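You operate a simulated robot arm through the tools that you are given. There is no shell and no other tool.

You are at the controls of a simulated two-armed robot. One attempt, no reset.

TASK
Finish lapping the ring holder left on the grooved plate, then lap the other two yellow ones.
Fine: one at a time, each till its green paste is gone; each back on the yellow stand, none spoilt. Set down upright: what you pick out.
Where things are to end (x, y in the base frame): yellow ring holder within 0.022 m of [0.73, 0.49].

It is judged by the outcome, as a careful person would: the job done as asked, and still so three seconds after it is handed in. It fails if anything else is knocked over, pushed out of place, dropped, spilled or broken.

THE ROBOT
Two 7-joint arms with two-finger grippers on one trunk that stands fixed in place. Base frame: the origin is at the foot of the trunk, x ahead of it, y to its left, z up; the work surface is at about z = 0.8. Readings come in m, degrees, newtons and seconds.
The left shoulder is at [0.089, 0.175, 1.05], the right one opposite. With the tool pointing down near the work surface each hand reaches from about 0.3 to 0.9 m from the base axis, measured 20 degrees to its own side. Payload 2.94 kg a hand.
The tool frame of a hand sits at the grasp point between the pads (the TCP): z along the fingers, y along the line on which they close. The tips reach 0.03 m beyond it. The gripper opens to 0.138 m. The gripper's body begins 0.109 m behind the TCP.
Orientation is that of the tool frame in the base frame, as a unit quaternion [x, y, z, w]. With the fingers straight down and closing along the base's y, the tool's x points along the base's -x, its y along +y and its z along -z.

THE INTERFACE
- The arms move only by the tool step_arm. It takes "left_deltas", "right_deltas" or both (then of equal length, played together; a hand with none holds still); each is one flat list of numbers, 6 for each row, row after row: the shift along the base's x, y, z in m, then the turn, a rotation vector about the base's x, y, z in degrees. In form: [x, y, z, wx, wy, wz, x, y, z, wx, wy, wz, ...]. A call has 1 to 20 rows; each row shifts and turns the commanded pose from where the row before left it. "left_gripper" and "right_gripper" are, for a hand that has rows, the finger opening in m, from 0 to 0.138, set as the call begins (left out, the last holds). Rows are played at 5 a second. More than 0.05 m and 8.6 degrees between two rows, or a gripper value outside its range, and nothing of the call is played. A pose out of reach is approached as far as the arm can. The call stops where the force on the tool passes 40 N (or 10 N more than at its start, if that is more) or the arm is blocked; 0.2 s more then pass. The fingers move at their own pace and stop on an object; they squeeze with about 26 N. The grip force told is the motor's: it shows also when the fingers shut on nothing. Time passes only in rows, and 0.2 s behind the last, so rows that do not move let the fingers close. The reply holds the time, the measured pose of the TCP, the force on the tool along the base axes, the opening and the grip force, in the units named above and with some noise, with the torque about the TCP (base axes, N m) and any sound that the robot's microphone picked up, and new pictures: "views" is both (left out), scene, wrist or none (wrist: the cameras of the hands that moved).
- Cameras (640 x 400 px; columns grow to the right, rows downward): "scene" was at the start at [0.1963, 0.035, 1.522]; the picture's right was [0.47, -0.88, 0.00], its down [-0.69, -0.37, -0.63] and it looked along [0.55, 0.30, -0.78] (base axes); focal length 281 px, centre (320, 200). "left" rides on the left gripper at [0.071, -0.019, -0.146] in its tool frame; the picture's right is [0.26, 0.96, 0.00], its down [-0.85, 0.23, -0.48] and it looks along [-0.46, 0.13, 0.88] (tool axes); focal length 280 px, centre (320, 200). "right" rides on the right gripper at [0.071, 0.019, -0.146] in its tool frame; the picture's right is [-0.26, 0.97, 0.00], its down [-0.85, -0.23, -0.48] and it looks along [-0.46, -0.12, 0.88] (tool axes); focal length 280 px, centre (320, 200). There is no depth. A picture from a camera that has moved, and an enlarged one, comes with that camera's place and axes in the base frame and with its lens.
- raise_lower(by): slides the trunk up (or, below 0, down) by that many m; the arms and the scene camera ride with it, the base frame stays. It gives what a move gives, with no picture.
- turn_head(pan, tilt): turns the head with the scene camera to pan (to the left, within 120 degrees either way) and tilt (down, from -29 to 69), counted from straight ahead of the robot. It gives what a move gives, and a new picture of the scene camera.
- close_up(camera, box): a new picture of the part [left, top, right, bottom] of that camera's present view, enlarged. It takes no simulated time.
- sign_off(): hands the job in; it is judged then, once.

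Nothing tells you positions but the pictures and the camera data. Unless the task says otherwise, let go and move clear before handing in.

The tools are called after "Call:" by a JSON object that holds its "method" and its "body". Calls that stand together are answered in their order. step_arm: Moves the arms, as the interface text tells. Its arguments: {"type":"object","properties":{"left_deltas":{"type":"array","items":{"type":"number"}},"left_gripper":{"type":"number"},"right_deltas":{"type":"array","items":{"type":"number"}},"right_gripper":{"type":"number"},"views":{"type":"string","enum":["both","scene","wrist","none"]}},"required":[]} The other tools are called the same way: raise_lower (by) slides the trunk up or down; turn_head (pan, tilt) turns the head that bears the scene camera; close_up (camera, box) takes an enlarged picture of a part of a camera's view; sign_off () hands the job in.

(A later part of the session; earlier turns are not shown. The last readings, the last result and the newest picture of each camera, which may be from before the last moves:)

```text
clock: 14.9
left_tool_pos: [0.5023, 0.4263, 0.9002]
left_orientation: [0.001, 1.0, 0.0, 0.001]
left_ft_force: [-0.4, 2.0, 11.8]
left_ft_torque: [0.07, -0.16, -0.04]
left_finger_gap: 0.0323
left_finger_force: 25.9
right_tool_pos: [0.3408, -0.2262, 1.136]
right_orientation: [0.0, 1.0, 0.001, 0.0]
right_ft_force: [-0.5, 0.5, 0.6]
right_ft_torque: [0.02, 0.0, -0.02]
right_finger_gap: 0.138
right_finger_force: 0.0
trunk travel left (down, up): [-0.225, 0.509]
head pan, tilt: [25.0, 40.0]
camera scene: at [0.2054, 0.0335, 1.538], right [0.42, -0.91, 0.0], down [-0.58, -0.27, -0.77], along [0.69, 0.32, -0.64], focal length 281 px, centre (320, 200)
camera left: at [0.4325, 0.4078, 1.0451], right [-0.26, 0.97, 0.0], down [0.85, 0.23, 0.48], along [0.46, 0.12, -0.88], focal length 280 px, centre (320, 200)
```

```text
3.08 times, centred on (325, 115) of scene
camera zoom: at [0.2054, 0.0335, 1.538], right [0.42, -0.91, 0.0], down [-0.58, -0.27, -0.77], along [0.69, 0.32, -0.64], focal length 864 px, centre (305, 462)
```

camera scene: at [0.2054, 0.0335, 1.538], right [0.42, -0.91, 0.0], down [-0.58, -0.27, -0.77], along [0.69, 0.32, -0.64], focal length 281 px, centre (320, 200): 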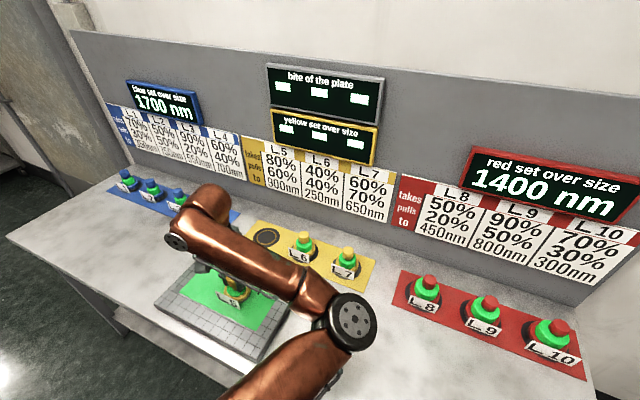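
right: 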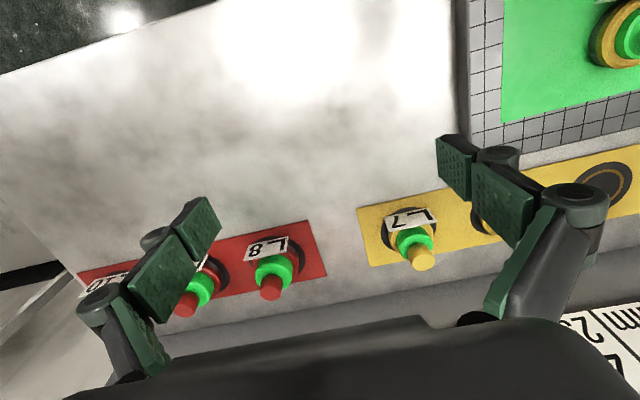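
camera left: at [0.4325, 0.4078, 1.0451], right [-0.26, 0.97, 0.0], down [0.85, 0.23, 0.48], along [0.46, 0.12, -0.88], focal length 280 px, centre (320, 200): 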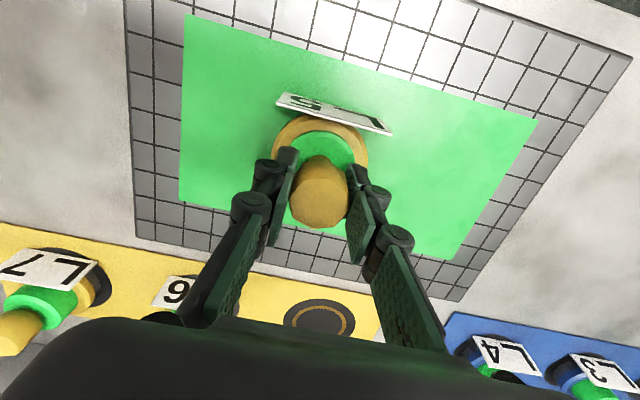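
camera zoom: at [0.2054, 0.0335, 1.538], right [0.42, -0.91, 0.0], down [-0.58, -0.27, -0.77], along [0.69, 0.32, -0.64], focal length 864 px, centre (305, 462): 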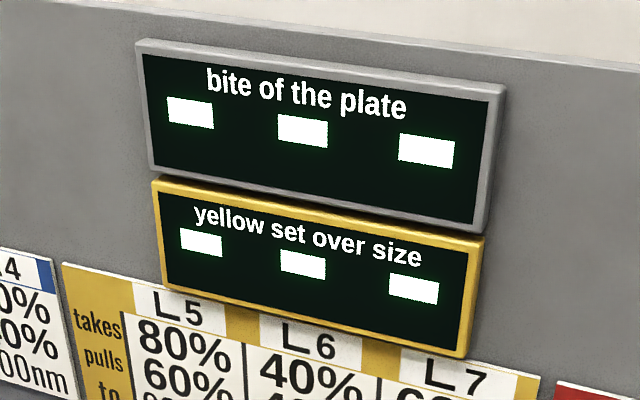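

The stroke drags lightly, about 2 N at 12 N press, and the paste shows no change yet. I'll run longer strokes inside the paste area and compare.

Call:
{"method": "step_arm", "body": {"left_deltas": [0, -0.02, 0, 0, 0, 0, 0, -0.02, 0, 0, 0, 0, 0, -0.02, 0, 0, 0, 0, 0.01, 0.02, 0, 0, 0, 0, 0, 0.02, 0, 0, 0, 0, 0, 0.02, 0, 0, 0, 0, 0, 0.02, 0, 0, 0, 0, 0, 0.02, 0, 0, 0, 0, 0, 0.02, 0, 0, 0, 0, 0, 0.02, 0, 0, 0, 0, 0, 0.02, 0, 0, 0, 0, -0.01, -0.02, 0, 0, 0, 0, 0, -0.02, 0, 0, 0, 0, 0, -0.02, 0, 0, 0, 0, 0, -0.02, 0, 0, 0, 0, 0, -0.02, 0, 0, 0, 0, 0, -0.02, 0, 0, 0, 0, 0, -0.02, 0, 0, 0, 0, 0, -0.02, 0, 0, 0, 0, 0, 0.02, 0, 0, 0, 0], "views": "both"}}

Call:
{"method": "close_up", "body": {"camera": "scene", "box": [250, 50, 400, 180]}}

```text
clock: 19.1
left_tool_pos: [0.5044, 0.3885, 0.8993]
left_orientation: [0.001, 1.0, 0.0, 0.0]
left_ft_force: [3.8, -0.3, 5.6]
left_ft_torque: [-0.22, -0.23, 0.08]
left_finger_gap: 0.0324
left_finger_force: 25.9
right_tool_pos: [0.3408, -0.2246, 1.1352]
right_orientation: [0.0, 1.0, -0.001, 0.0]
right_ft_force: [0.6, 0.5, 0.3]
right_ft_torque: [-0.05, 0.0, -0.01]
right_finger_gap: 0.138
right_finger_force: 0.1
trunk travel left (down, up): [-0.225, 0.509]
head pan, tilt: [25.0, 40.0]
camera scene: at [0.2055, 0.0344, 1.538], right [0.42, -0.91, 0.0], down [-0.58, -0.27, -0.77], along [0.69, 0.32, -0.64], focal length 281 px, centre (320, 200)
camera left: at [0.4333, 0.3683, 1.0446], right [-0.26, 0.97, 0.0], down [0.85, 0.23, 0.48], along [0.46, 0.12, -0.88], focal length 280 px, centre (320, 200)
```

scene: 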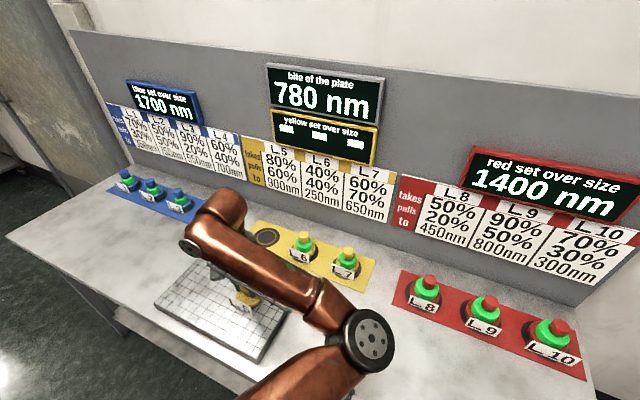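
left: 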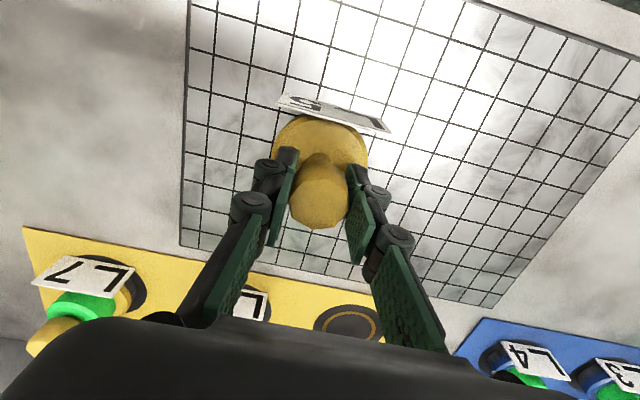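

```text
3.08 times, centred on (325, 115) of scene
camera zoom: at [0.2055, 0.0344, 1.538], right [0.42, -0.91, 0.0], down [-0.58, -0.27, -0.77], along [0.69, 0.32, -0.64], focal length 864 px, centre (305, 462)
```

zoom: 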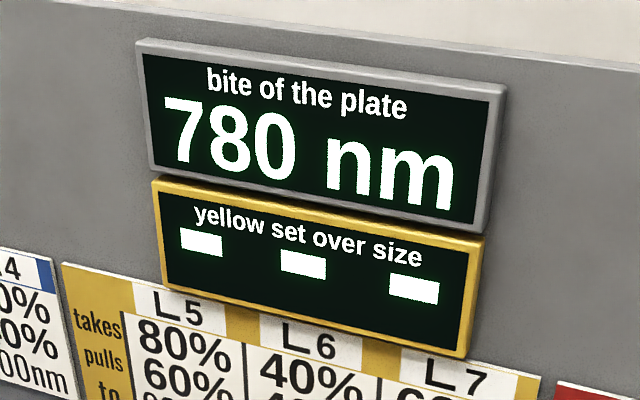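

The paste is gone from both the plate and L5's collar, and the plate display now reads 780 nm. That fits "pulls 60% of the way to 900 nm" from a bite of 600. So each holder takes a share of the bite and then shifts the bite, which means the order of L6 and L7 matters. I'll lift L5 straight up and carry it toward its seat.

Call:
{"method": "step_arm", "body": {"left_deltas": [0, 0, 0.005, 0, 0, 0, 0, 0, 0.015, 0, 0, 0, 0, 0, 0.02, 0, 0, 0, 0, 0, 0.03, 0, 0, 0, 0, 0.03, 0.01, 0, 0, 0, 0, 0.035, 0, 0, 0, 0, 0.01, 0.035, 0, 0, 0, 0, 0.03, 0, 0, 0, 0, 0, 0.03, 0, 0, 0, 0, 0, 0.03, 0, 0, 0, 0, 0, 0.03, 0, 0, 0, 0, 0, 0.02, 0, 0, 0, 0, 0], "views": "both"}}

Call:
{"method": "close_up", "body": {"camera": "scene", "box": [250, 50, 400, 180]}}

```text
clock: 21.7
left_tool_pos: [0.6528, 0.4881, 0.9786]
left_orientation: [-0.001, 1.0, 0.0, -0.001]
left_ft_force: [0.4, 0.9, -2.4]
left_ft_torque: [0.04, 0.01, -0.04]
left_finger_gap: 0.0324
left_finger_force: 25.7
right_tool_pos: [0.3425, -0.2242, 1.1353]
right_orientation: [0.0, 1.0, -0.001, 0.0]
right_ft_force: [-0.2, -0.5, 0.3]
right_ft_torque: [0.0, -0.02, -0.02]
right_finger_gap: 0.1378
right_finger_force: 0.1
trunk travel left (down, up): [-0.225, 0.509]
head pan, tilt: [25.0, 40.0]
camera scene: at [0.2068, 0.0346, 1.5378], right [0.42, -0.91, 0.0], down [-0.58, -0.27, -0.77], along [0.69, 0.32, -0.64], focal length 281 px, centre (320, 200)
camera left: at [0.5833, 0.4688, 1.1245], right [-0.26, 0.97, 0.0], down [0.85, 0.23, 0.48], along [0.46, 0.12, -0.88], focal length 280 px, centre (320, 200)
```

scene: 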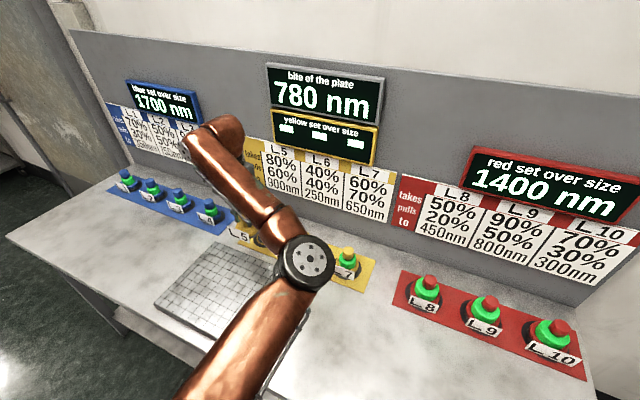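
left: 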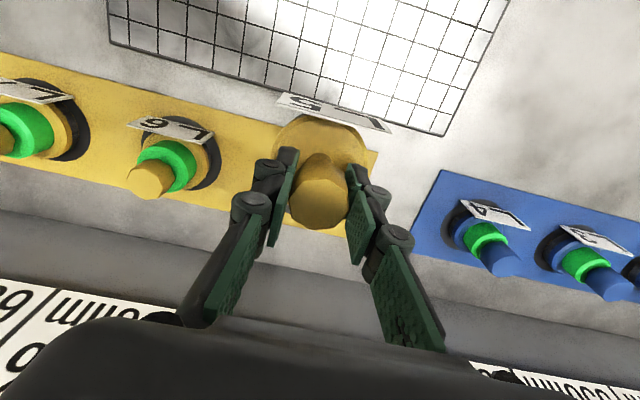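

```text
3.08 times, centred on (325, 115) of scene
camera zoom: at [0.2068, 0.0346, 1.5378], right [0.42, -0.91, 0.0], down [-0.58, -0.27, -0.77], along [0.69, 0.32, -0.64], focal length 864 px, centre (305, 462)
```

zoom: 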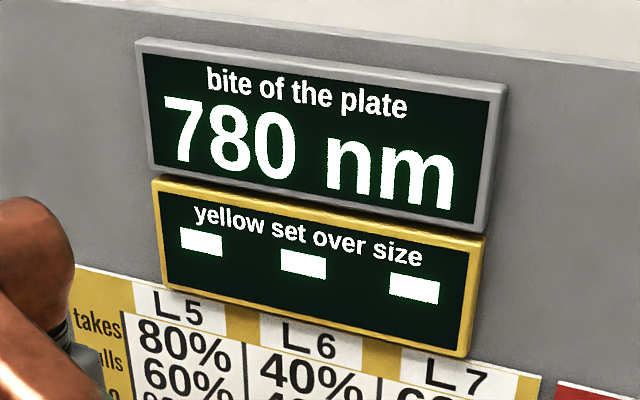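

L5 hangs level, weighing about 2.4 N. I'll go on over the seat at (0.73, 0.49) and descend part way.

Call:
{"method": "step_arm", "body": {"left_deltas": [0.025, 0, 0, 0, 0, 0, 0.025, 0.002, 0, 0, 0, 0, 0.02, 0, 0, 0, 0, 0, 0.007, 0, 0, 0, 0, 0, 0, 0, -0.03, 0, 0, 0, 0, 0, -0.02, 0, 0, 0, 0, 0, -0.015, 0, 0, 0], "views": "both"}}

Call:
{"method": "close_up", "body": {"camera": "left", "box": [220, 60, 460, 260]}}

Call:
{"method": "close_up", "body": {"camera": "scene", "box": [200, 190, 360, 300]}}

```text
clock: 23.3
left_tool_pos: [0.7299, 0.4903, 0.9127]
left_orientation: [0.001, 1.0, 0.0, 0.001]
left_ft_force: [0.4, -0.2, -2.0]
left_ft_torque: [0.01, 0.01, 0.04]
left_finger_gap: 0.0322
left_finger_force: 26.5
right_tool_pos: [0.3426, -0.2245, 1.1342]
right_orientation: [0.0, 1.0, 0.0, -0.001]
right_ft_force: [0.9, -0.1, 0.1]
right_ft_torque: [-0.01, 0.03, 0.0]
right_finger_gap: 0.1381
right_finger_force: 0.1
trunk travel left (down, up): [-0.225, 0.509]
head pan, tilt: [25.0, 40.0]
camera scene: at [0.2072, 0.0348, 1.5377], right [0.42, -0.91, 0.0], down [-0.58, -0.27, -0.77], along [0.69, 0.32, -0.64], focal length 281 px, centre (320, 200)
camera left: at [0.6608, 0.4708, 1.0586], right [-0.26, 0.97, 0.0], down [0.85, 0.23, 0.48], along [0.46, 0.12, -0.88], focal length 280 px, centre (320, 200)
```

scene: 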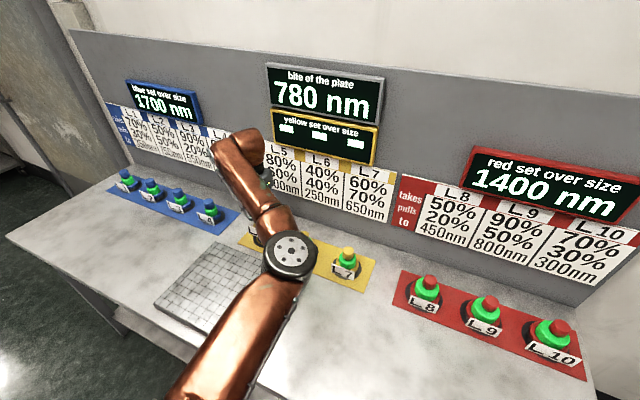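
left: 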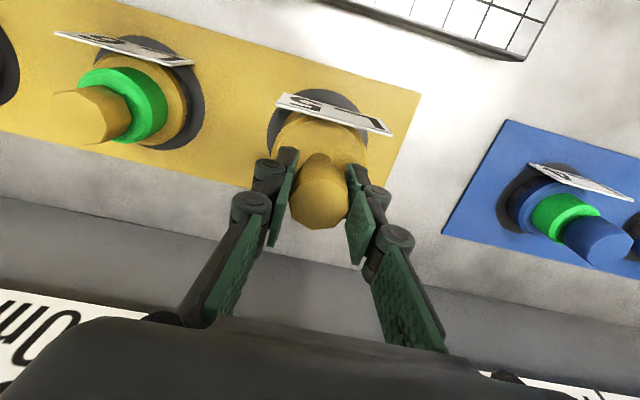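

```text
2.00 times, centred on (340, 160) of left
camera zoom: at [0.6608, 0.4708, 1.0586], right [-0.26, 0.97, 0.0], down [0.85, 0.23, 0.48], along [0.46, 0.12, -0.88], focal length 561 px, centre (280, 280)
```

zoom: 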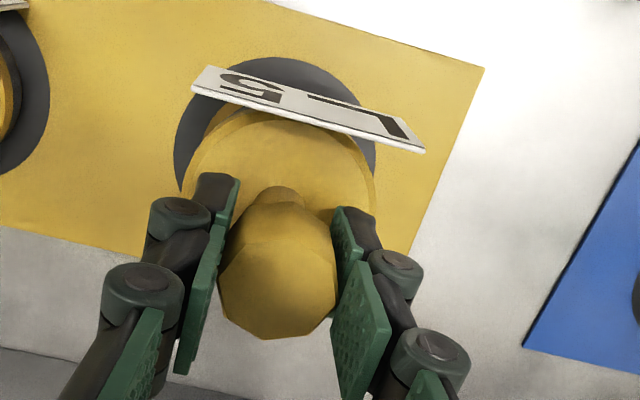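

```text
3.64 times, centred on (280, 245) of scene
camera zoom: at [0.2072, 0.0348, 1.5377], right [0.42, -0.91, 0.0], down [-0.58, -0.27, -0.77], along [0.69, 0.32, -0.64], focal length 1021 px, centre (466, 36)
```

zoom: 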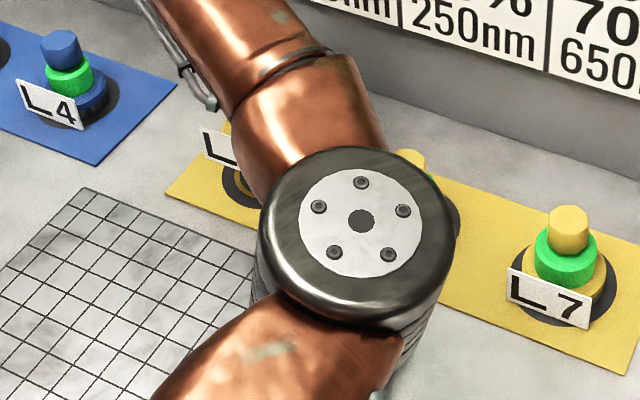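

L5 is centred over the dark seat. I'll lower in small steps until the seat takes the weight.

Call:
{"method": "step_arm", "body": {"left_deltas": [0, 0, -0.01, 0, 0, 0, 0, 0, -0.008, 0, 0, 0, 0, 0, -0.003, 0, 0, 0], "views": "none"}}

```text
clock: 24.1
left_tool_pos: [0.7309, 0.4914, 0.8914]
left_orientation: [0.0, 1.0, 0.0, 0.0]
left_ft_force: [-0.2, -0.8, -2.3]
left_ft_torque: [-0.03, 0.02, 0.0]
left_finger_gap: 0.0321
left_finger_force: 25.7
right_tool_pos: [0.3431, -0.2248, 1.1352]
right_orientation: [-0.001, 1.0, 0.0, -0.001]
right_ft_force: [-0.4, 0.0, -0.1]
right_ft_torque: [-0.01, 0.02, -0.01]
right_finger_gap: 0.1378
right_finger_force: 0.0
trunk travel left (down, up): [-0.225, 0.509]
head pan, tilt: [25.0, 40.0]
```

Call:
{"method": "step_arm", "body": {"left_deltas": [0, 0, -0.002, 0, 0, 0, 0, 0, -0.002, 0, 0, 0], "views": "none"}}

```text
clock: 24.7
left_tool_pos: [0.7309, 0.4895, 0.8884]
left_orientation: [0.0, 1.0, 0.0, 0.001]
left_ft_force: [-0.3, -0.6, -3.0]
left_ft_torque: [0.0, -0.01, 0.01]
left_finger_gap: 0.0324
left_finger_force: 25.3
right_tool_pos: [0.3413, -0.2247, 1.1346]
right_orientation: [0.0, 1.0, 0.0, -0.002]
right_ft_force: [0.8, -1.0, 1.2]
right_ft_torque: [0.02, 0.04, 0.01]
right_finger_gap: 0.138
right_finger_force: 0.1
trunk travel left (down, up): [-0.225, 0.509]
head pan, tilt: [25.0, 40.0]
```

Call:
{"method": "step_arm", "body": {"left_deltas": [0, 0, -0.002, 0, 0, 0, 0, 0, -0.001, 0, 0, 0], "views": "none"}}

```text
clock: 25.3
left_tool_pos: [0.7301, 0.4908, 0.8857]
left_orientation: [0.0, 1.0, 0.0, 0.0]
left_ft_force: [-0.6, -0.1, -2.4]
left_ft_torque: [-0.01, 0.0, 0.0]
left_finger_gap: 0.0321
left_finger_force: 26.0
right_tool_pos: [0.342, -0.225, 1.1346]
right_orientation: [-0.001, 1.0, 0.0, 0.0]
right_ft_force: [0.1, 0.0, 0.3]
right_ft_torque: [0.0, 0.01, 0.0]
right_finger_gap: 0.1381
right_finger_force: 0.1
trunk travel left (down, up): [-0.225, 0.509]
head pan, tilt: [25.0, 40.0]
```

Call:
{"method": "step_arm", "body": {"left_deltas": [0, 0, -0.002, 0, 0, 0, 0, 0, -0.001, 0, 0, 0], "views": "wrist"}}

```text
clock: 25.9
left_tool_pos: [0.7286, 0.4904, 0.8819]
left_orientation: [0.002, 1.0, 0.0, 0.0]
left_ft_force: [1.5, -0.5, -2.4]
left_ft_torque: [-0.02, -0.01, 0.02]
left_finger_gap: 0.0325
left_finger_force: 26.0
right_tool_pos: [0.341, -0.224, 1.1347]
right_orientation: [-0.001, 1.0, 0.0, -0.001]
right_ft_force: [-0.3, -1.0, -0.5]
right_ft_torque: [0.01, 0.03, 0.03]
right_finger_gap: 0.1379
right_finger_force: 0.0
trunk travel left (down, up): [-0.225, 0.509]
head pan, tilt: [25.0, 40.0]
camera left: at [0.6598, 0.4707, 1.0281], right [-0.26, 0.97, 0.0], down [0.85, 0.23, 0.48], along [0.46, 0.12, -0.88], focal length 280 px, centre (320, 200)
```

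left: 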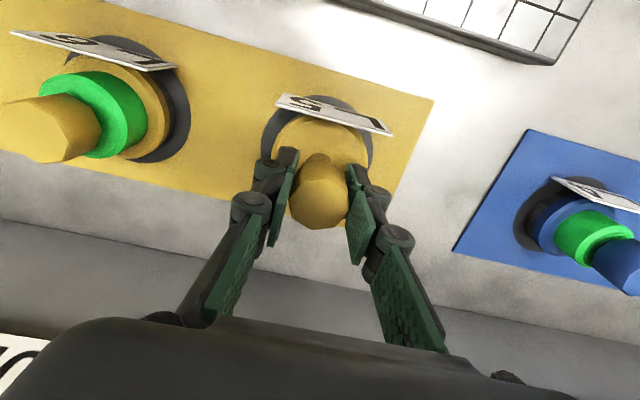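

Still no contact, so I'll keep lowering slowly.

Call:
{"method": "step_arm", "body": {"left_deltas": [0, 0, -0.002, 0, 0, 0, 0, 0, -0.001, 0, 0, 0], "views": "none"}}

```text
clock: 26.5
left_tool_pos: [0.7308, 0.4906, 0.8798]
left_orientation: [0.001, 1.0, 0.0, -0.001]
left_ft_force: [-0.3, 0.1, -1.6]
left_ft_torque: [-0.07, -0.02, 0.0]
left_finger_gap: 0.0325
left_finger_force: 26.3
right_tool_pos: [0.3423, -0.2255, 1.1347]
right_orientation: [-0.001, 1.0, 0.0, -0.001]
right_ft_force: [0.4, -0.8, -0.2]
right_ft_torque: [-0.02, -0.01, -0.02]
right_finger_gap: 0.138
right_finger_force: 0.0
trunk travel left (down, up): [-0.225, 0.509]
head pan, tilt: [25.0, 40.0]
```

Call:
{"method": "step_arm", "body": {"left_deltas": [0, 0, -0.001, 0, 0, 0, 0, 0, -0.001, 0, 0, 0], "views": "none"}}

```text
clock: 27.1
left_tool_pos: [0.7289, 0.4908, 0.8767]
left_orientation: [0.001, 1.0, 0.0, 0.0]
left_ft_force: [0.6, 0.0, -2.2]
left_ft_torque: [0.0, 0.0, -0.02]
left_finger_gap: 0.0323
left_finger_force: 26.3
right_tool_pos: [0.3413, -0.2252, 1.1342]
right_orientation: [0.001, 1.0, 0.0, 0.0]
right_ft_force: [-0.3, 0.0, 0.8]
right_ft_torque: [0.0, 0.03, -0.02]
right_finger_gap: 0.1381
right_finger_force: 0.0
trunk travel left (down, up): [-0.225, 0.509]
head pan, tilt: [25.0, 40.0]
```

Call:
{"method": "step_arm", "body": {"left_deltas": [0, 0, -0.001, 0, 0, 0, 0, 0, -0.001, 0, 0, 0], "views": "none"}}

```text
clock: 27.7
left_tool_pos: [0.7294, 0.4903, 0.8755]
left_orientation: [0.002, 1.0, 0.0, -0.001]
left_ft_force: [-0.3, 0.6, -2.3]
left_ft_torque: [0.0, 0.02, -0.02]
left_finger_gap: 0.0321
left_finger_force: 25.9
right_tool_pos: [0.3415, -0.2251, 1.1349]
right_orientation: [0.0, 1.0, 0.0, 0.0]
right_ft_force: [-0.4, 0.2, -0.4]
right_ft_torque: [-0.01, -0.02, -0.01]
right_finger_gap: 0.1383
right_finger_force: 0.0
trunk travel left (down, up): [-0.225, 0.509]
head pan, tilt: [25.0, 40.0]
```

Call:
{"method": "step_arm", "body": {"left_deltas": [0, 0, -0.001, 0, 0, 0, 0, 0, -0.001, 0, 0, 0], "views": "none"}}

```text
clock: 28.3
left_tool_pos: [0.7306, 0.4904, 0.8726]
left_orientation: [-0.001, 1.0, 0.0, 0.0]
left_ft_force: [-0.2, -0.2, -2.2]
left_ft_torque: [0.02, 0.02, -0.01]
left_finger_gap: 0.0322
left_finger_force: 26.8
right_tool_pos: [0.3413, -0.2249, 1.1351]
right_orientation: [0.0, 1.0, 0.0, 0.0]
right_ft_force: [-0.6, -0.7, -0.2]
right_ft_torque: [-0.02, -0.04, 0.0]
right_finger_gap: 0.1379
right_finger_force: 0.0
trunk travel left (down, up): [-0.225, 0.509]
head pan, tilt: [25.0, 40.0]
```

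Call:
{"method": "step_arm", "body": {"left_deltas": [0, 0, -0.001, 0, 0, 0, 0, 0, -0.001, 0, 0, 0], "views": "wrist"}}

Call:
{"method": "close_up", "body": {"camera": "left", "box": [220, 60, 420, 220]}}

Call:
{"method": "close_up", "body": {"camera": "scene", "box": [220, 200, 320, 270]}}

```text
clock: 28.9
left_tool_pos: [0.7303, 0.4908, 0.8712]
left_orientation: [0.001, 1.0, 0.001, 0.001]
left_ft_force: [1.0, -1.0, -0.4]
left_ft_torque: [-0.08, -0.02, 0.0]
left_finger_gap: 0.032
left_finger_force: 25.8
right_tool_pos: [0.3426, -0.2252, 1.1348]
right_orientation: [0.0, 1.0, 0.0, -0.001]
right_ft_force: [-0.1, 0.5, -0.1]
right_ft_torque: [0.03, -0.01, -0.01]
right_finger_gap: 0.1381
right_finger_force: 0.1
trunk travel left (down, up): [-0.225, 0.509]
head pan, tilt: [25.0, 40.0]
camera left: at [0.66, 0.4706, 1.0177], right [-0.26, 0.97, 0.0], down [0.85, 0.23, 0.48], along [0.46, 0.12, -0.88], focal length 280 px, centre (320, 200)
```

left: 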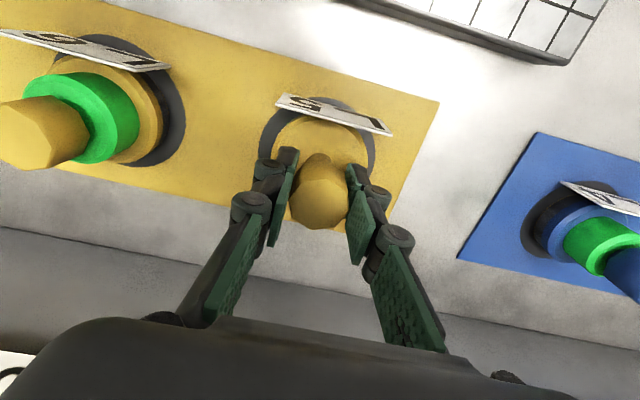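

```text
2.50 times, centred on (320, 140) of left
camera zoom: at [0.66, 0.4706, 1.0177], right [-0.26, 0.97, 0.0], down [0.85, 0.23, 0.48], along [0.46, 0.12, -0.88], focal length 701 px, centre (320, 350)
```

zoom: 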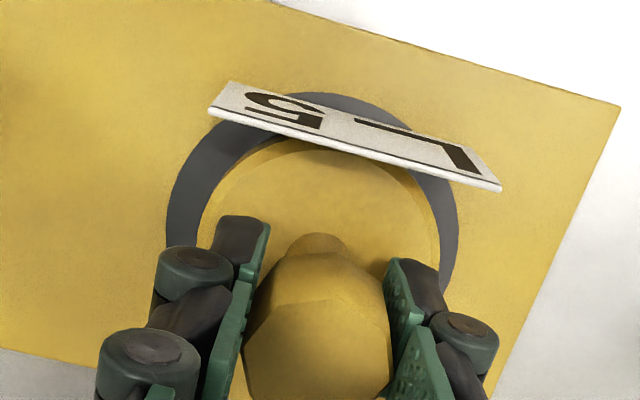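

```text
5.71 times, centred on (270, 235) of scene
camera zoom: at [0.2064, 0.0344, 1.5379], right [0.42, -0.91, 0.0], down [-0.58, -0.27, -0.77], along [0.69, 0.32, -0.64], focal length 1604 px, centre (606, 0)
```

zoom: 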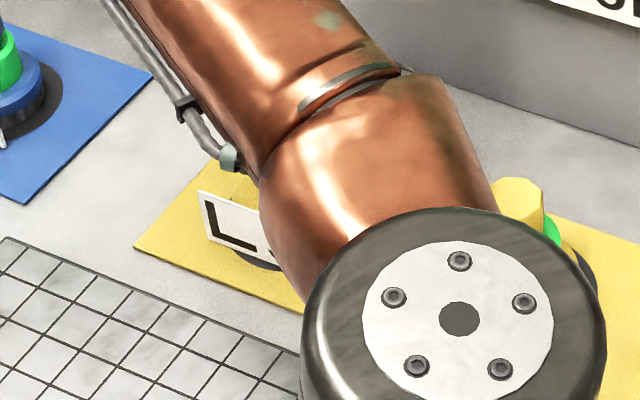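

The seat is starting to take the weight. One more millimetre, then I'll open the fingers and go straight up.

Call:
{"method": "step_arm", "body": {"left_deltas": [0, 0, -0.001, 0, 0, 0], "views": "none"}}

```text
clock: 29.3
left_tool_pos: [0.7287, 0.49, 0.8715]
left_orientation: [0.001, 1.0, 0.001, 0.0]
left_ft_force: [0.2, -0.4, 6.0]
left_ft_torque: [-0.1, 0.14, -0.02]
left_finger_gap: 0.0322
left_finger_force: 25.4
right_tool_pos: [0.341, -0.225, 1.1353]
right_orientation: [0.0, 1.0, 0.0, 0.0]
right_ft_force: [-0.1, -0.1, -1.1]
right_ft_torque: [0.0, 0.01, 0.0]
right_finger_gap: 0.1382
right_finger_force: 0.0
trunk travel left (down, up): [-0.225, 0.509]
head pan, tilt: [25.0, 40.0]
```

Call:
{"method": "step_arm", "body": {"left_deltas": [0, 0, 0.0005, 0, 0, 0, 0, 0, 0, 0, 0, 0, 0, 0, 0, 0, 0, 0, 0, 0, 0.01, 0, 0, 0, 0, 0, 0.03, 0, 0, 0, 0, 0, 0.04, 0, 0, 0, 0, 0, 0.04, 0, 0, 0], "left_gripper": 0.075, "views": "both"}}

Call:
{"method": "close_up", "body": {"camera": "scene", "box": [230, 50, 420, 180]}}

Call:
{"method": "close_up", "body": {"camera": "left", "box": [80, 40, 440, 265]}}

```text
clock: 30.9
left_tool_pos: [0.7299, 0.4897, 0.9925]
left_orientation: [0.0, 1.0, 0.0, 0.001]
left_ft_force: [-0.7, -0.3, 0.5]
left_ft_torque: [0.0, -0.01, -0.01]
left_finger_gap: 0.0753
left_finger_force: 0.0
right_tool_pos: [0.3406, -0.2251, 1.1355]
right_orientation: [0.0, 1.0, 0.001, 0.0]
right_ft_force: [-0.3, 0.1, 0.5]
right_ft_torque: [-0.01, -0.04, 0.02]
right_finger_gap: 0.138
right_finger_force: 0.0
trunk travel left (down, up): [-0.225, 0.509]
head pan, tilt: [25.0, 40.0]
camera scene: at [0.2053, 0.0342, 1.5381], right [0.42, -0.91, 0.0], down [-0.58, -0.27, -0.77], along [0.69, 0.32, -0.64], focal length 281 px, centre (320, 200)
camera left: at [0.659, 0.4703, 1.138], right [-0.26, 0.97, 0.0], down [0.85, 0.23, 0.48], along [0.46, 0.13, -0.88], focal length 280 px, centre (320, 200)
```

scene: 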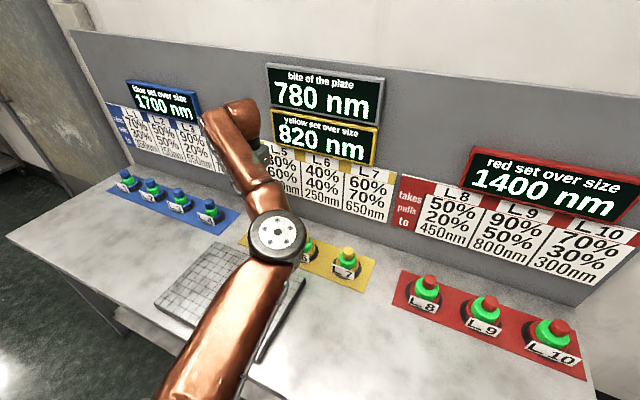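
left: 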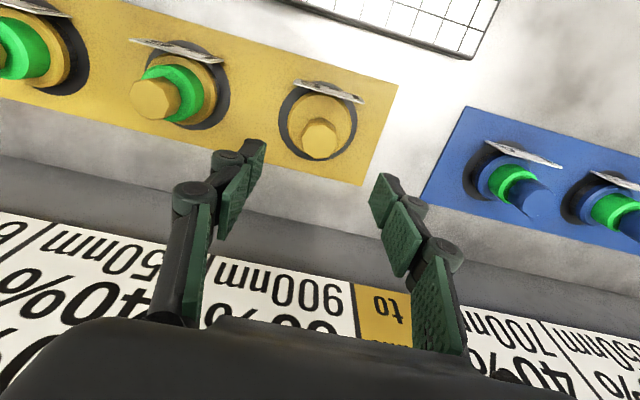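

```text
3.08 times, centred on (325, 115) of scene
camera zoom: at [0.2053, 0.0342, 1.5381], right [0.42, -0.91, 0.0], down [-0.58, -0.27, -0.77], along [0.69, 0.32, -0.64], focal length 864 px, centre (305, 462)
```

zoom: 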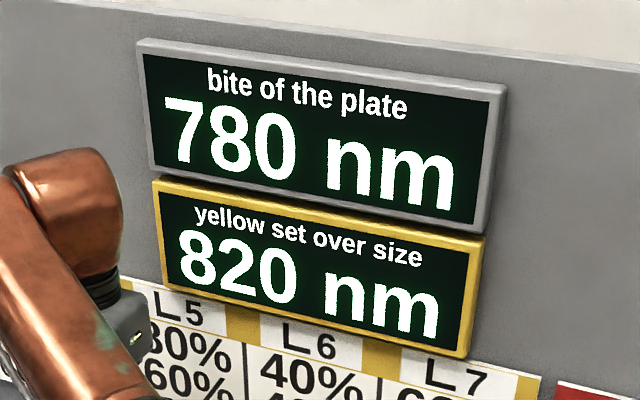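

```text
1.78 times, centred on (260, 152) of left
camera zoom: at [0.659, 0.4703, 1.138], right [-0.26, 0.97, 0.0], down [0.85, 0.23, 0.48], along [0.46, 0.13, -0.88], focal length 498 px, centre (427, 284)
```

zoom: 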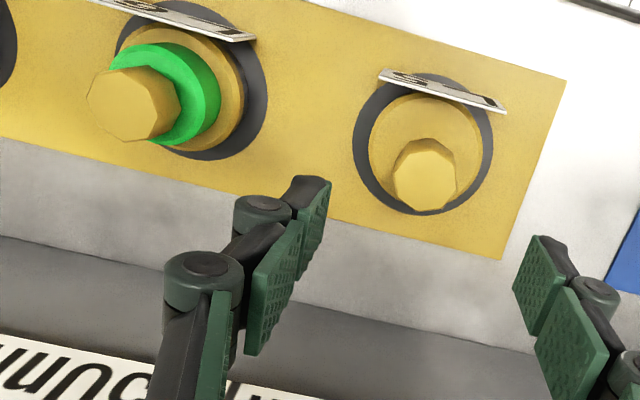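

L5 is seated and the display reads 820 nm over size with the bite at 780 nm. That matches L5 taking 80% of 600 = 480 from 1300. L7 then L6 would leave about 76 nm, L6 then L7 about 167 nm, and neither goes under size, so L7 is next. I'll move the left hand over L7.

Call:
{"method": "step_arm", "body": {"left_deltas": [0, -0.01, 0.03, 0, 0, 0, -0.01, -0.04, 0.02, 0, 0, 0, -0.01, -0.045, 0, 0, 0, 0, -0.01, -0.045, 0, 0, 0, 0, -0.01, -0.045, 0, 0, 0, 0, -0.01, -0.045, 0, 0, 0, 0, 0, -0.045, 0, 0, 0, 0], "views": "both"}}

Call:
{"method": "close_up", "body": {"camera": "left", "box": [160, 40, 480, 240]}}

```text
clock: 32.5
left_tool_pos: [0.6803, 0.2144, 1.0442]
left_orientation: [0.0, 1.0, 0.001, 0.0]
left_ft_force: [0.0, 0.0, -0.3]
left_ft_torque: [0.04, -0.03, 0.03]
left_finger_gap: 0.0754
left_finger_force: 0.0
right_tool_pos: [0.3426, -0.227, 1.1338]
right_orientation: [0.0, 1.0, 0.001, -0.001]
right_ft_force: [-0.2, 0.5, 1.1]
right_ft_torque: [0.03, -0.03, 0.02]
right_finger_gap: 0.1381
right_finger_force: 0.0
trunk travel left (down, up): [-0.225, 0.509]
head pan, tilt: [25.0, 40.0]
camera scene: at [0.2065, 0.0324, 1.5379], right [0.42, -0.91, 0.0], down [-0.58, -0.27, -0.77], along [0.69, 0.32, -0.64], focal length 281 px, centre (320, 200)
camera left: at [0.61, 0.1938, 1.1891], right [-0.26, 0.97, 0.0], down [0.85, 0.23, 0.48], along [0.46, 0.13, -0.88], focal length 280 px, centre (320, 200)
```

scene: 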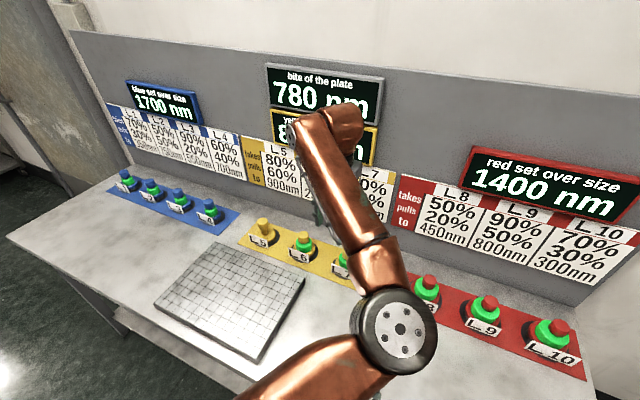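
left: 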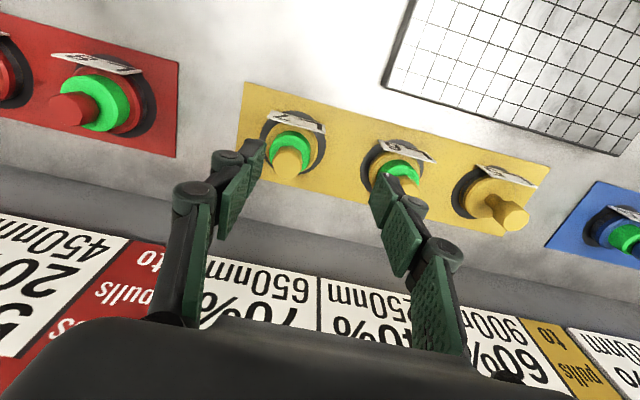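

```text
2.00 times, centred on (320, 140) of left
camera zoom: at [0.61, 0.1938, 1.1891], right [-0.26, 0.97, 0.0], down [0.85, 0.23, 0.48], along [0.46, 0.13, -0.88], focal length 561 px, centre (320, 320)
```

zoom: 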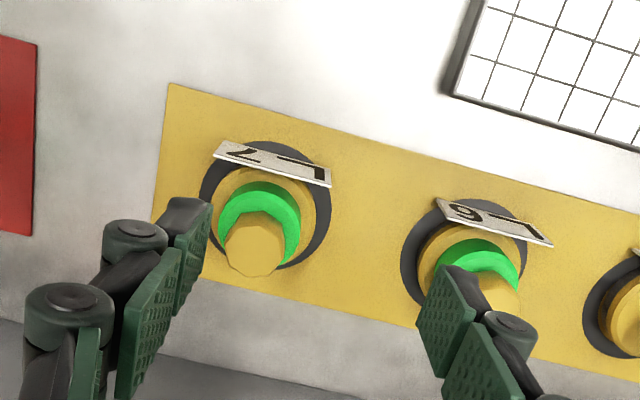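

L7's knob works out at about (0.732, 0.190), so the seats are 0.15 m apart. I'll align over it and go down part way to check.

Call:
{"method": "step_arm", "body": {"left_deltas": [0.02, -0.01, -0.02, 0, 0, 0, 0.02, -0.01, -0.02, 0, 0, 0, 0.01, -0.004, -0.03, 0, 0, 0, 0, 0, -0.03, 0, 0, 0], "left_gripper": 0.075, "views": "wrist"}}

Call:
{"method": "close_up", "body": {"camera": "left", "box": [220, 60, 460, 240]}}

```text
clock: 33.5
left_tool_pos: [0.7296, 0.1902, 0.942]
left_orientation: [0.0, 1.0, 0.001, 0.0]
left_ft_force: [-0.2, 0.7, -0.7]
left_ft_torque: [0.05, 0.02, 0.02]
left_finger_gap: 0.075
left_finger_force: 0.1
right_tool_pos: [0.3424, -0.2249, 1.1347]
right_orientation: [0.0, 1.0, 0.0, 0.0]
right_ft_force: [0.0, 0.9, 0.1]
right_ft_torque: [0.01, -0.02, -0.01]
right_finger_gap: 0.1381
right_finger_force: 0.0
trunk travel left (down, up): [-0.225, 0.509]
head pan, tilt: [25.0, 40.0]
camera left: at [0.6597, 0.1706, 1.0869], right [-0.26, 0.97, 0.0], down [0.85, 0.23, 0.48], along [0.46, 0.13, -0.88], focal length 280 px, centre (320, 200)
```

left: 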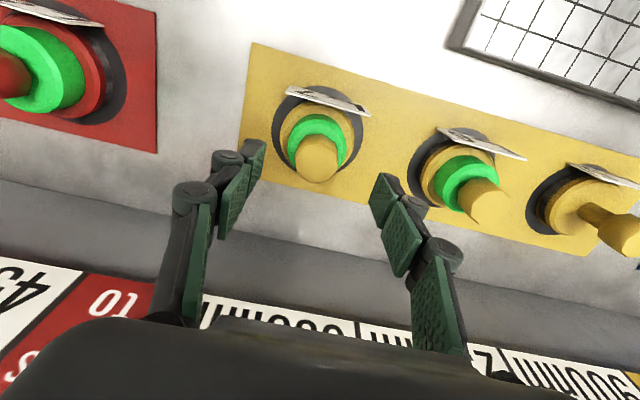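

```text
2.22 times, centred on (340, 150) of left
camera zoom: at [0.6597, 0.1706, 1.0869], right [-0.26, 0.97, 0.0], down [0.85, 0.23, 0.48], along [0.46, 0.13, -0.88], focal length 623 px, centre (276, 311)
```

zoom: 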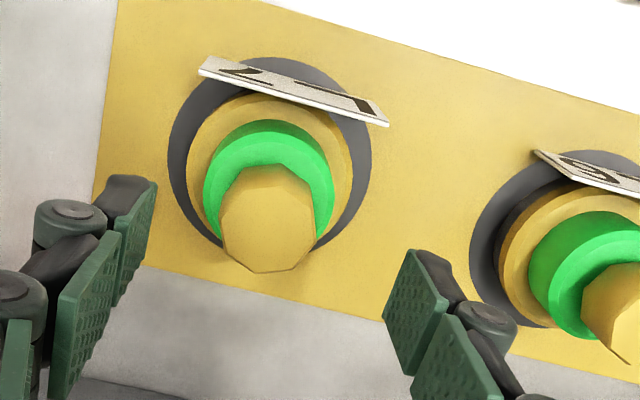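

Call:
{"method": "step_arm", "body": {"left_deltas": [0.002, -0.001, -0.03, 0, 0, 0, 0, 0, -0.02, 0, 0, 0, 0, 0, -0.012, 0, 0, 0, 0, 0, -0.006, 0, 0, 0], "views": "wrist"}}

Call:
{"method": "close_up", "body": {"camera": "left", "box": [220, 80, 440, 260]}}

```text
clock: 34.5
left_tool_pos: [0.7312, 0.1907, 0.875]
left_orientation: [0.0, 1.0, 0.0, 0.001]
left_ft_force: [-0.1, -0.6, 0.2]
left_ft_torque: [-0.01, 0.0, -0.04]
left_finger_gap: 0.075
left_finger_force: 0.0
right_tool_pos: [0.3432, -0.2253, 1.1344]
right_orientation: [0.0, 1.0, 0.001, -0.001]
right_ft_force: [-0.8, -0.5, -0.7]
right_ft_torque: [-0.01, 0.01, 0.01]
right_finger_gap: 0.1381
right_finger_force: 0.1
trunk travel left (down, up): [-0.225, 0.509]
head pan, tilt: [25.0, 40.0]
camera left: at [0.6616, 0.1701, 1.019], right [-0.26, 0.97, 0.0], down [0.85, 0.23, 0.48], along [0.46, 0.12, -0.88], focal length 280 px, centre (320, 200)
```

left: 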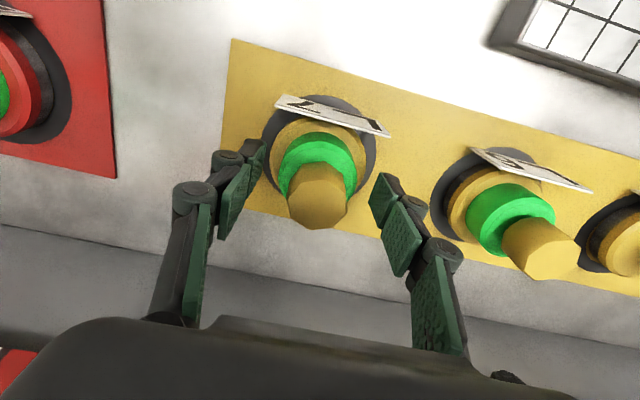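

```text
2.22 times, centred on (330, 170) of left
camera zoom: at [0.6616, 0.1701, 1.019], right [-0.26, 0.97, 0.0], down [0.85, 0.23, 0.48], along [0.46, 0.12, -0.88], focal length 623 px, centre (298, 267)
```

zoom: 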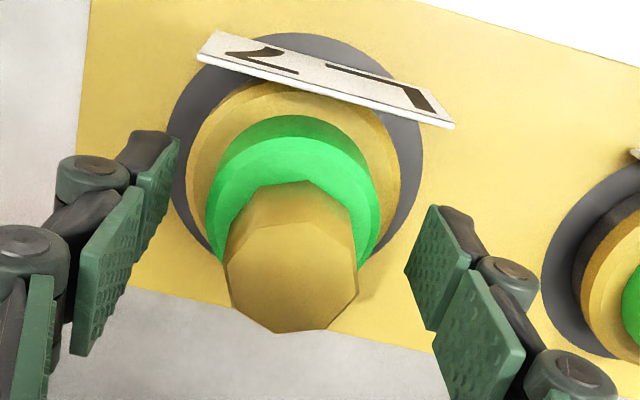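

Aligned. I'll lower 3 mm more and close on the knob.

Call:
{"method": "step_arm", "body": {"left_deltas": [0, -0.001, -0.003, 0, 0, 0, 0, 0, 0, 0, 0, 0, 0, 0, 0, 0, 0, 0, 0, 0, 0, 0, 0, 0, 0, 0, 0, 0, 0, 0], "left_gripper": 0.0, "views": "wrist"}}

```text
clock: 35.7
left_tool_pos: [0.7318, 0.188, 0.8705]
left_orientation: [0.001, 1.0, 0.0, 0.001]
left_ft_force: [0.1, 0.1, -0.1]
left_ft_torque: [-0.03, -0.03, 0.05]
left_finger_gap: 0.0322
left_finger_force: 26.1
right_tool_pos: [0.3423, -0.2248, 1.1349]
right_orientation: [0.001, 1.0, 0.001, -0.002]
right_ft_force: [0.5, -0.5, 0.8]
right_ft_torque: [-0.01, 0.0, 0.0]
right_finger_gap: 0.1382
right_finger_force: 0.0
trunk travel left (down, up): [-0.225, 0.509]
head pan, tilt: [25.0, 40.0]
camera left: at [0.662, 0.1693, 1.016], right [-0.26, 0.97, 0.0], down [0.85, 0.23, 0.48], along [0.46, 0.13, -0.88], focal length 280 px, centre (320, 200)
```

left: 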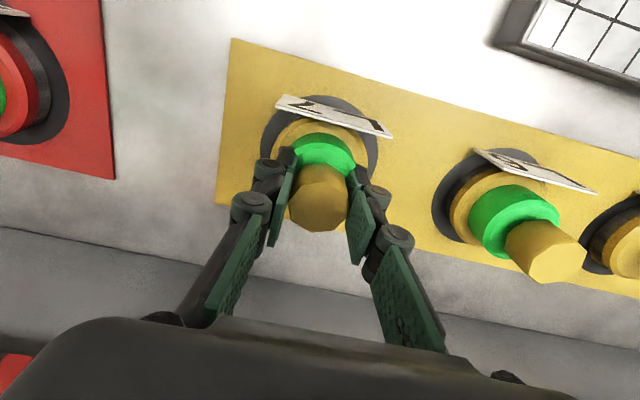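

L7 is gripped. I'll lift it, carry it back toward the robot clear of L6, then over to the plate.

Call:
{"method": "step_arm", "body": {"left_deltas": [0, 0, 0.01, 0, 0, 0, 0, 0, 0.03, 0, 0, 0, 0, 0, 0.035, 0, 0, 0, 0, 0, 0.025, 0, 0, 0, -0.04, 0, 0, 0, 0, 0, -0.045, 0, 0, 0, 0, 0, -0.045, 0, 0, 0, 0, 0, -0.03, 0.03, 0, 0, 0, 0, -0.03, 0.035, 0, 0, 0, 0, -0.03, 0.035, 0, 0, 0, 0, -0.01, 0.045, 0, 0, 0, 0, 0, 0.045, 0, 0, 0, 0, 0, 0.04, 0, 0, 0, 0, 0, 0.03, 0, 0, 0, 0], "views": "both"}}

```text
clock: 38.7
left_tool_pos: [0.5003, 0.4514, 0.9697]
left_orientation: [0.001, 1.0, -0.001, 0.0]
left_ft_force: [0.6, 1.6, -2.9]
left_ft_torque: [0.0, 0.04, -0.03]
left_finger_gap: 0.0323
left_finger_force: 25.8
left hand out of reach, approached as far as the arm can: row 6
right_tool_pos: [0.3425, -0.224, 1.1351]
right_orientation: [0.0, 1.0, 0.0, -0.002]
right_ft_force: [0.4, -0.5, 0.6]
right_ft_torque: [-0.01, 0.04, -0.02]
right_finger_gap: 0.1382
right_finger_force: 0.1
trunk travel left (down, up): [-0.225, 0.509]
head pan, tilt: [25.0, 40.0]
camera scene: at [0.2067, 0.0355, 1.5378], right [0.42, -0.91, 0.0], down [-0.58, -0.27, -0.77], along [0.69, 0.32, -0.64], focal length 281 px, centre (320, 200)
camera left: at [0.4317, 0.4317, 1.1156], right [-0.26, 0.97, 0.0], down [0.85, 0.23, 0.48], along [0.46, 0.12, -0.88], focal length 280 px, centre (320, 200)
```

scene: 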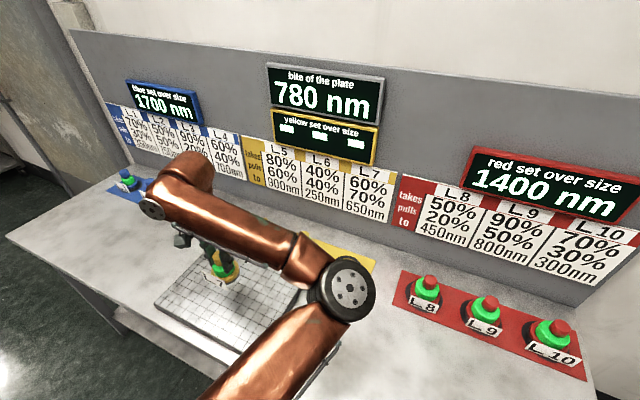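
left: 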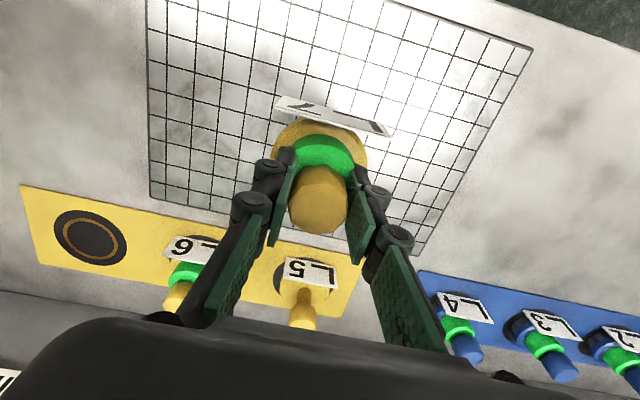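

L7 is over the plate and the yellow display has gone to dashes while it's off the stand. I'll lower it toward contact near z = 0.90.

Call:
{"method": "step_arm", "body": {"left_deltas": [0, 0, -0.03, 0, 0, 0, 0, 0, -0.025, 0, 0, 0, 0, 0, -0.01, 0, 0, 0, 0, 0, -0.002, 0, 0, 0], "views": "none"}}

```text
clock: 39.7
left_tool_pos: [0.5019, 0.4484, 0.9038]
left_orientation: [0.0, 1.0, 0.0, 0.0]
left_ft_force: [0.0, 0.0, -2.4]
left_ft_torque: [-0.01, 0.0, 0.04]
left_finger_gap: 0.0326
left_finger_force: 25.9
right_tool_pos: [0.3404, -0.2255, 1.1348]
right_orientation: [0.0, 1.0, -0.001, -0.001]
right_ft_force: [-0.4, -0.1, 0.3]
right_ft_torque: [0.0, 0.01, 0.03]
right_finger_gap: 0.1377
right_finger_force: 0.2
trunk travel left (down, up): [-0.225, 0.509]
head pan, tilt: [25.0, 40.0]
```

Call:
{"method": "step_arm", "body": {"left_deltas": [0, 0, -0.002, 0, 0, 0, 0, 0, -0.001, 0, 0, 0], "views": "none"}}

```text
clock: 40.3
left_tool_pos: [0.5013, 0.4506, 0.901]
left_orientation: [0.0, 1.0, -0.001, 0.0]
left_ft_force: [-0.2, 0.2, -2.7]
left_ft_torque: [0.04, 0.0, -0.03]
left_finger_gap: 0.0323
left_finger_force: 26.1
right_tool_pos: [0.341, -0.2243, 1.1351]
right_orientation: [-0.001, 1.0, 0.0, -0.001]
right_ft_force: [-0.4, 0.2, 0.6]
right_ft_torque: [-0.01, 0.01, -0.02]
right_finger_gap: 0.1381
right_finger_force: 0.0
trunk travel left (down, up): [-0.225, 0.509]
head pan, tilt: [25.0, 40.0]
```

Call:
{"method": "step_arm", "body": {"left_deltas": [0, 0, -0.001, 0, 0, 0, 0, 0, -0.001, 0, 0, 0], "views": "wrist"}}

```text
clock: 40.9
left_tool_pos: [0.501, 0.4497, 0.8978]
left_orientation: [0.001, 1.0, 0.0, 0.0]
left_ft_force: [1.4, -0.1, -1.3]
left_ft_torque: [0.03, 0.03, 0.01]
left_finger_gap: 0.0322
left_finger_force: 26.1
right_tool_pos: [0.3415, -0.2253, 1.1343]
right_orientation: [-0.001, 1.0, 0.001, -0.001]
right_ft_force: [0.9, 0.8, 0.6]
right_ft_torque: [0.0, 0.0, 0.01]
right_finger_gap: 0.1379
right_finger_force: 0.0
trunk travel left (down, up): [-0.225, 0.509]
head pan, tilt: [25.0, 40.0]
camera left: at [0.432, 0.4298, 1.0441], right [-0.26, 0.97, 0.0], down [0.85, 0.23, 0.48], along [0.46, 0.12, -0.88], focal length 280 px, centre (320, 200)
```

left: 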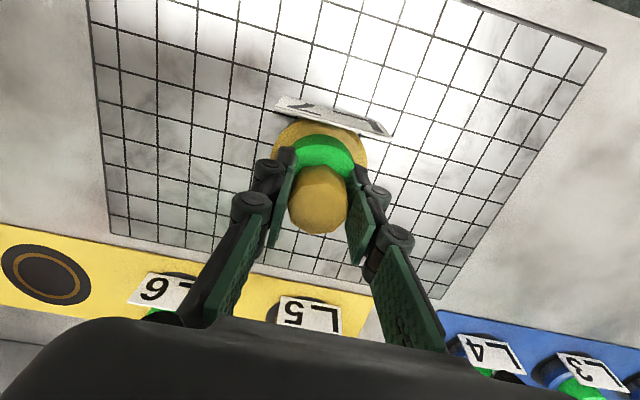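

Just touching. I'll press 1 to 2 mm more, to about 10 N as before.

Call:
{"method": "step_arm", "body": {"left_deltas": [0, 0, -0.001, 0, 0, 0, 0, 0, -0.0005, 0, 0, 0], "views": "wrist"}}

```text
clock: 41.5
left_tool_pos: [0.5031, 0.4498, 0.897]
left_orientation: [0.0, 1.0, 0.001, -0.001]
left_ft_force: [-0.9, 0.7, 0.0]
left_ft_torque: [0.03, 0.09, 0.0]
left_finger_gap: 0.0318
left_finger_force: 26.4
right_tool_pos: [0.3423, -0.2268, 1.1344]
right_orientation: [0.0, 1.0, 0.0, -0.001]
right_ft_force: [0.0, 0.3, -0.8]
right_ft_torque: [-0.03, -0.02, 0.02]
right_finger_gap: 0.1381
right_finger_force: 0.0
trunk travel left (down, up): [-0.225, 0.509]
head pan, tilt: [25.0, 40.0]
camera left: at [0.4318, 0.4299, 1.0427], right [-0.26, 0.97, 0.0], down [0.85, 0.23, 0.48], along [0.46, 0.13, -0.88], focal length 280 px, centre (320, 200)
```

left: 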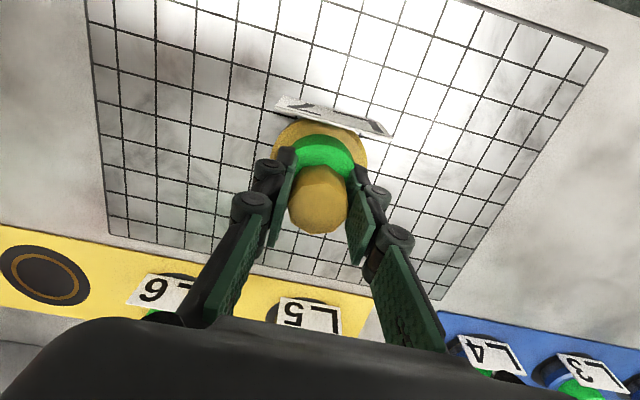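

Call:
{"method": "step_arm", "body": {"left_deltas": [0, 0, -0.001, 0, 0, 0, 0, 0, 0, 0, 0, 0], "views": "none"}}

```text
clock: 42.1
left_tool_pos: [0.5011, 0.4494, 0.897]
left_orientation: [0.001, 1.0, 0.001, 0.001]
left_ft_force: [0.7, 1.6, 10.0]
left_ft_torque: [-0.03, 0.3, -0.01]
left_finger_gap: 0.0322
left_finger_force: 26.0
right_tool_pos: [0.3415, -0.2252, 1.1353]
right_orientation: [0.0, 1.0, 0.001, 0.0]
right_ft_force: [-0.5, 0.0, 0.3]
right_ft_torque: [-0.01, 0.02, -0.01]
right_finger_gap: 0.1379
right_finger_force: 0.1
trunk travel left (down, up): [-0.225, 0.509]
head pan, tilt: [25.0, 40.0]
```

About 10 N now. I'll start with one out-and-back stroke and look.

Call:
{"method": "step_arm", "body": {"left_deltas": [0, -0.015, 0, 0, 0, 0, 0, -0.02, 0, 0, 0, 0, 0, -0.02, 0, 0, 0, 0, 0, -0.015, 0, 0, 0, 0, 0.005, 0.015, 0, 0, 0, 0, 0, 0.02, 0, 0, 0, 0, 0, 0.02, 0, 0, 0, 0, 0, 0.02, 0, 0, 0, 0], "views": "both"}}

```text
clock: 43.9
left_tool_pos: [0.5066, 0.4535, 0.8957]
left_orientation: [0.002, 1.0, 0.0, 0.001]
left_ft_force: [0.9, -4.0, 13.4]
left_ft_torque: [-0.15, -0.08, 0.07]
left_finger_gap: 0.0321
left_finger_force: 25.9
right_tool_pos: [0.3414, -0.2268, 1.1345]
right_orientation: [0.0, 1.0, 0.001, 0.0]
right_ft_force: [-0.1, 0.2, -0.1]
right_ft_torque: [0.01, 0.0, 0.0]
right_finger_gap: 0.1379
right_finger_force: 0.0
trunk travel left (down, up): [-0.225, 0.509]
head pan, tilt: [25.0, 40.0]
camera scene: at [0.205, 0.033, 1.5382], right [0.42, -0.91, 0.0], down [-0.58, -0.27, -0.77], along [0.69, 0.32, -0.64], focal length 281 px, centre (320, 200)
camera left: at [0.436, 0.4337, 1.0421], right [-0.26, 0.97, 0.0], down [0.85, 0.23, 0.48], along [0.46, 0.13, -0.88], focal length 280 px, centre (320, 200)
```

scene: 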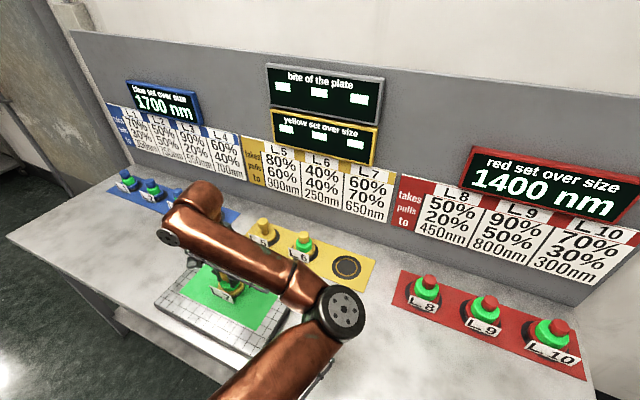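
left: 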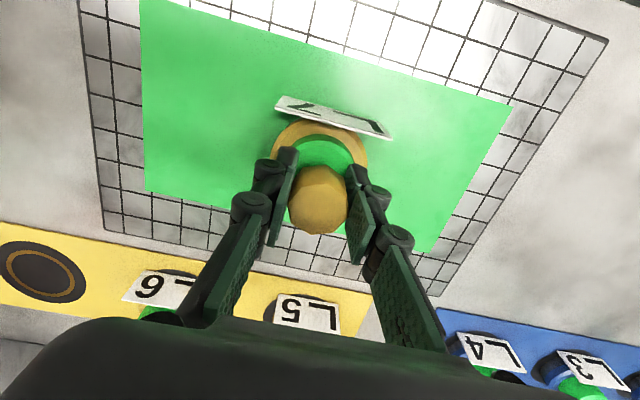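

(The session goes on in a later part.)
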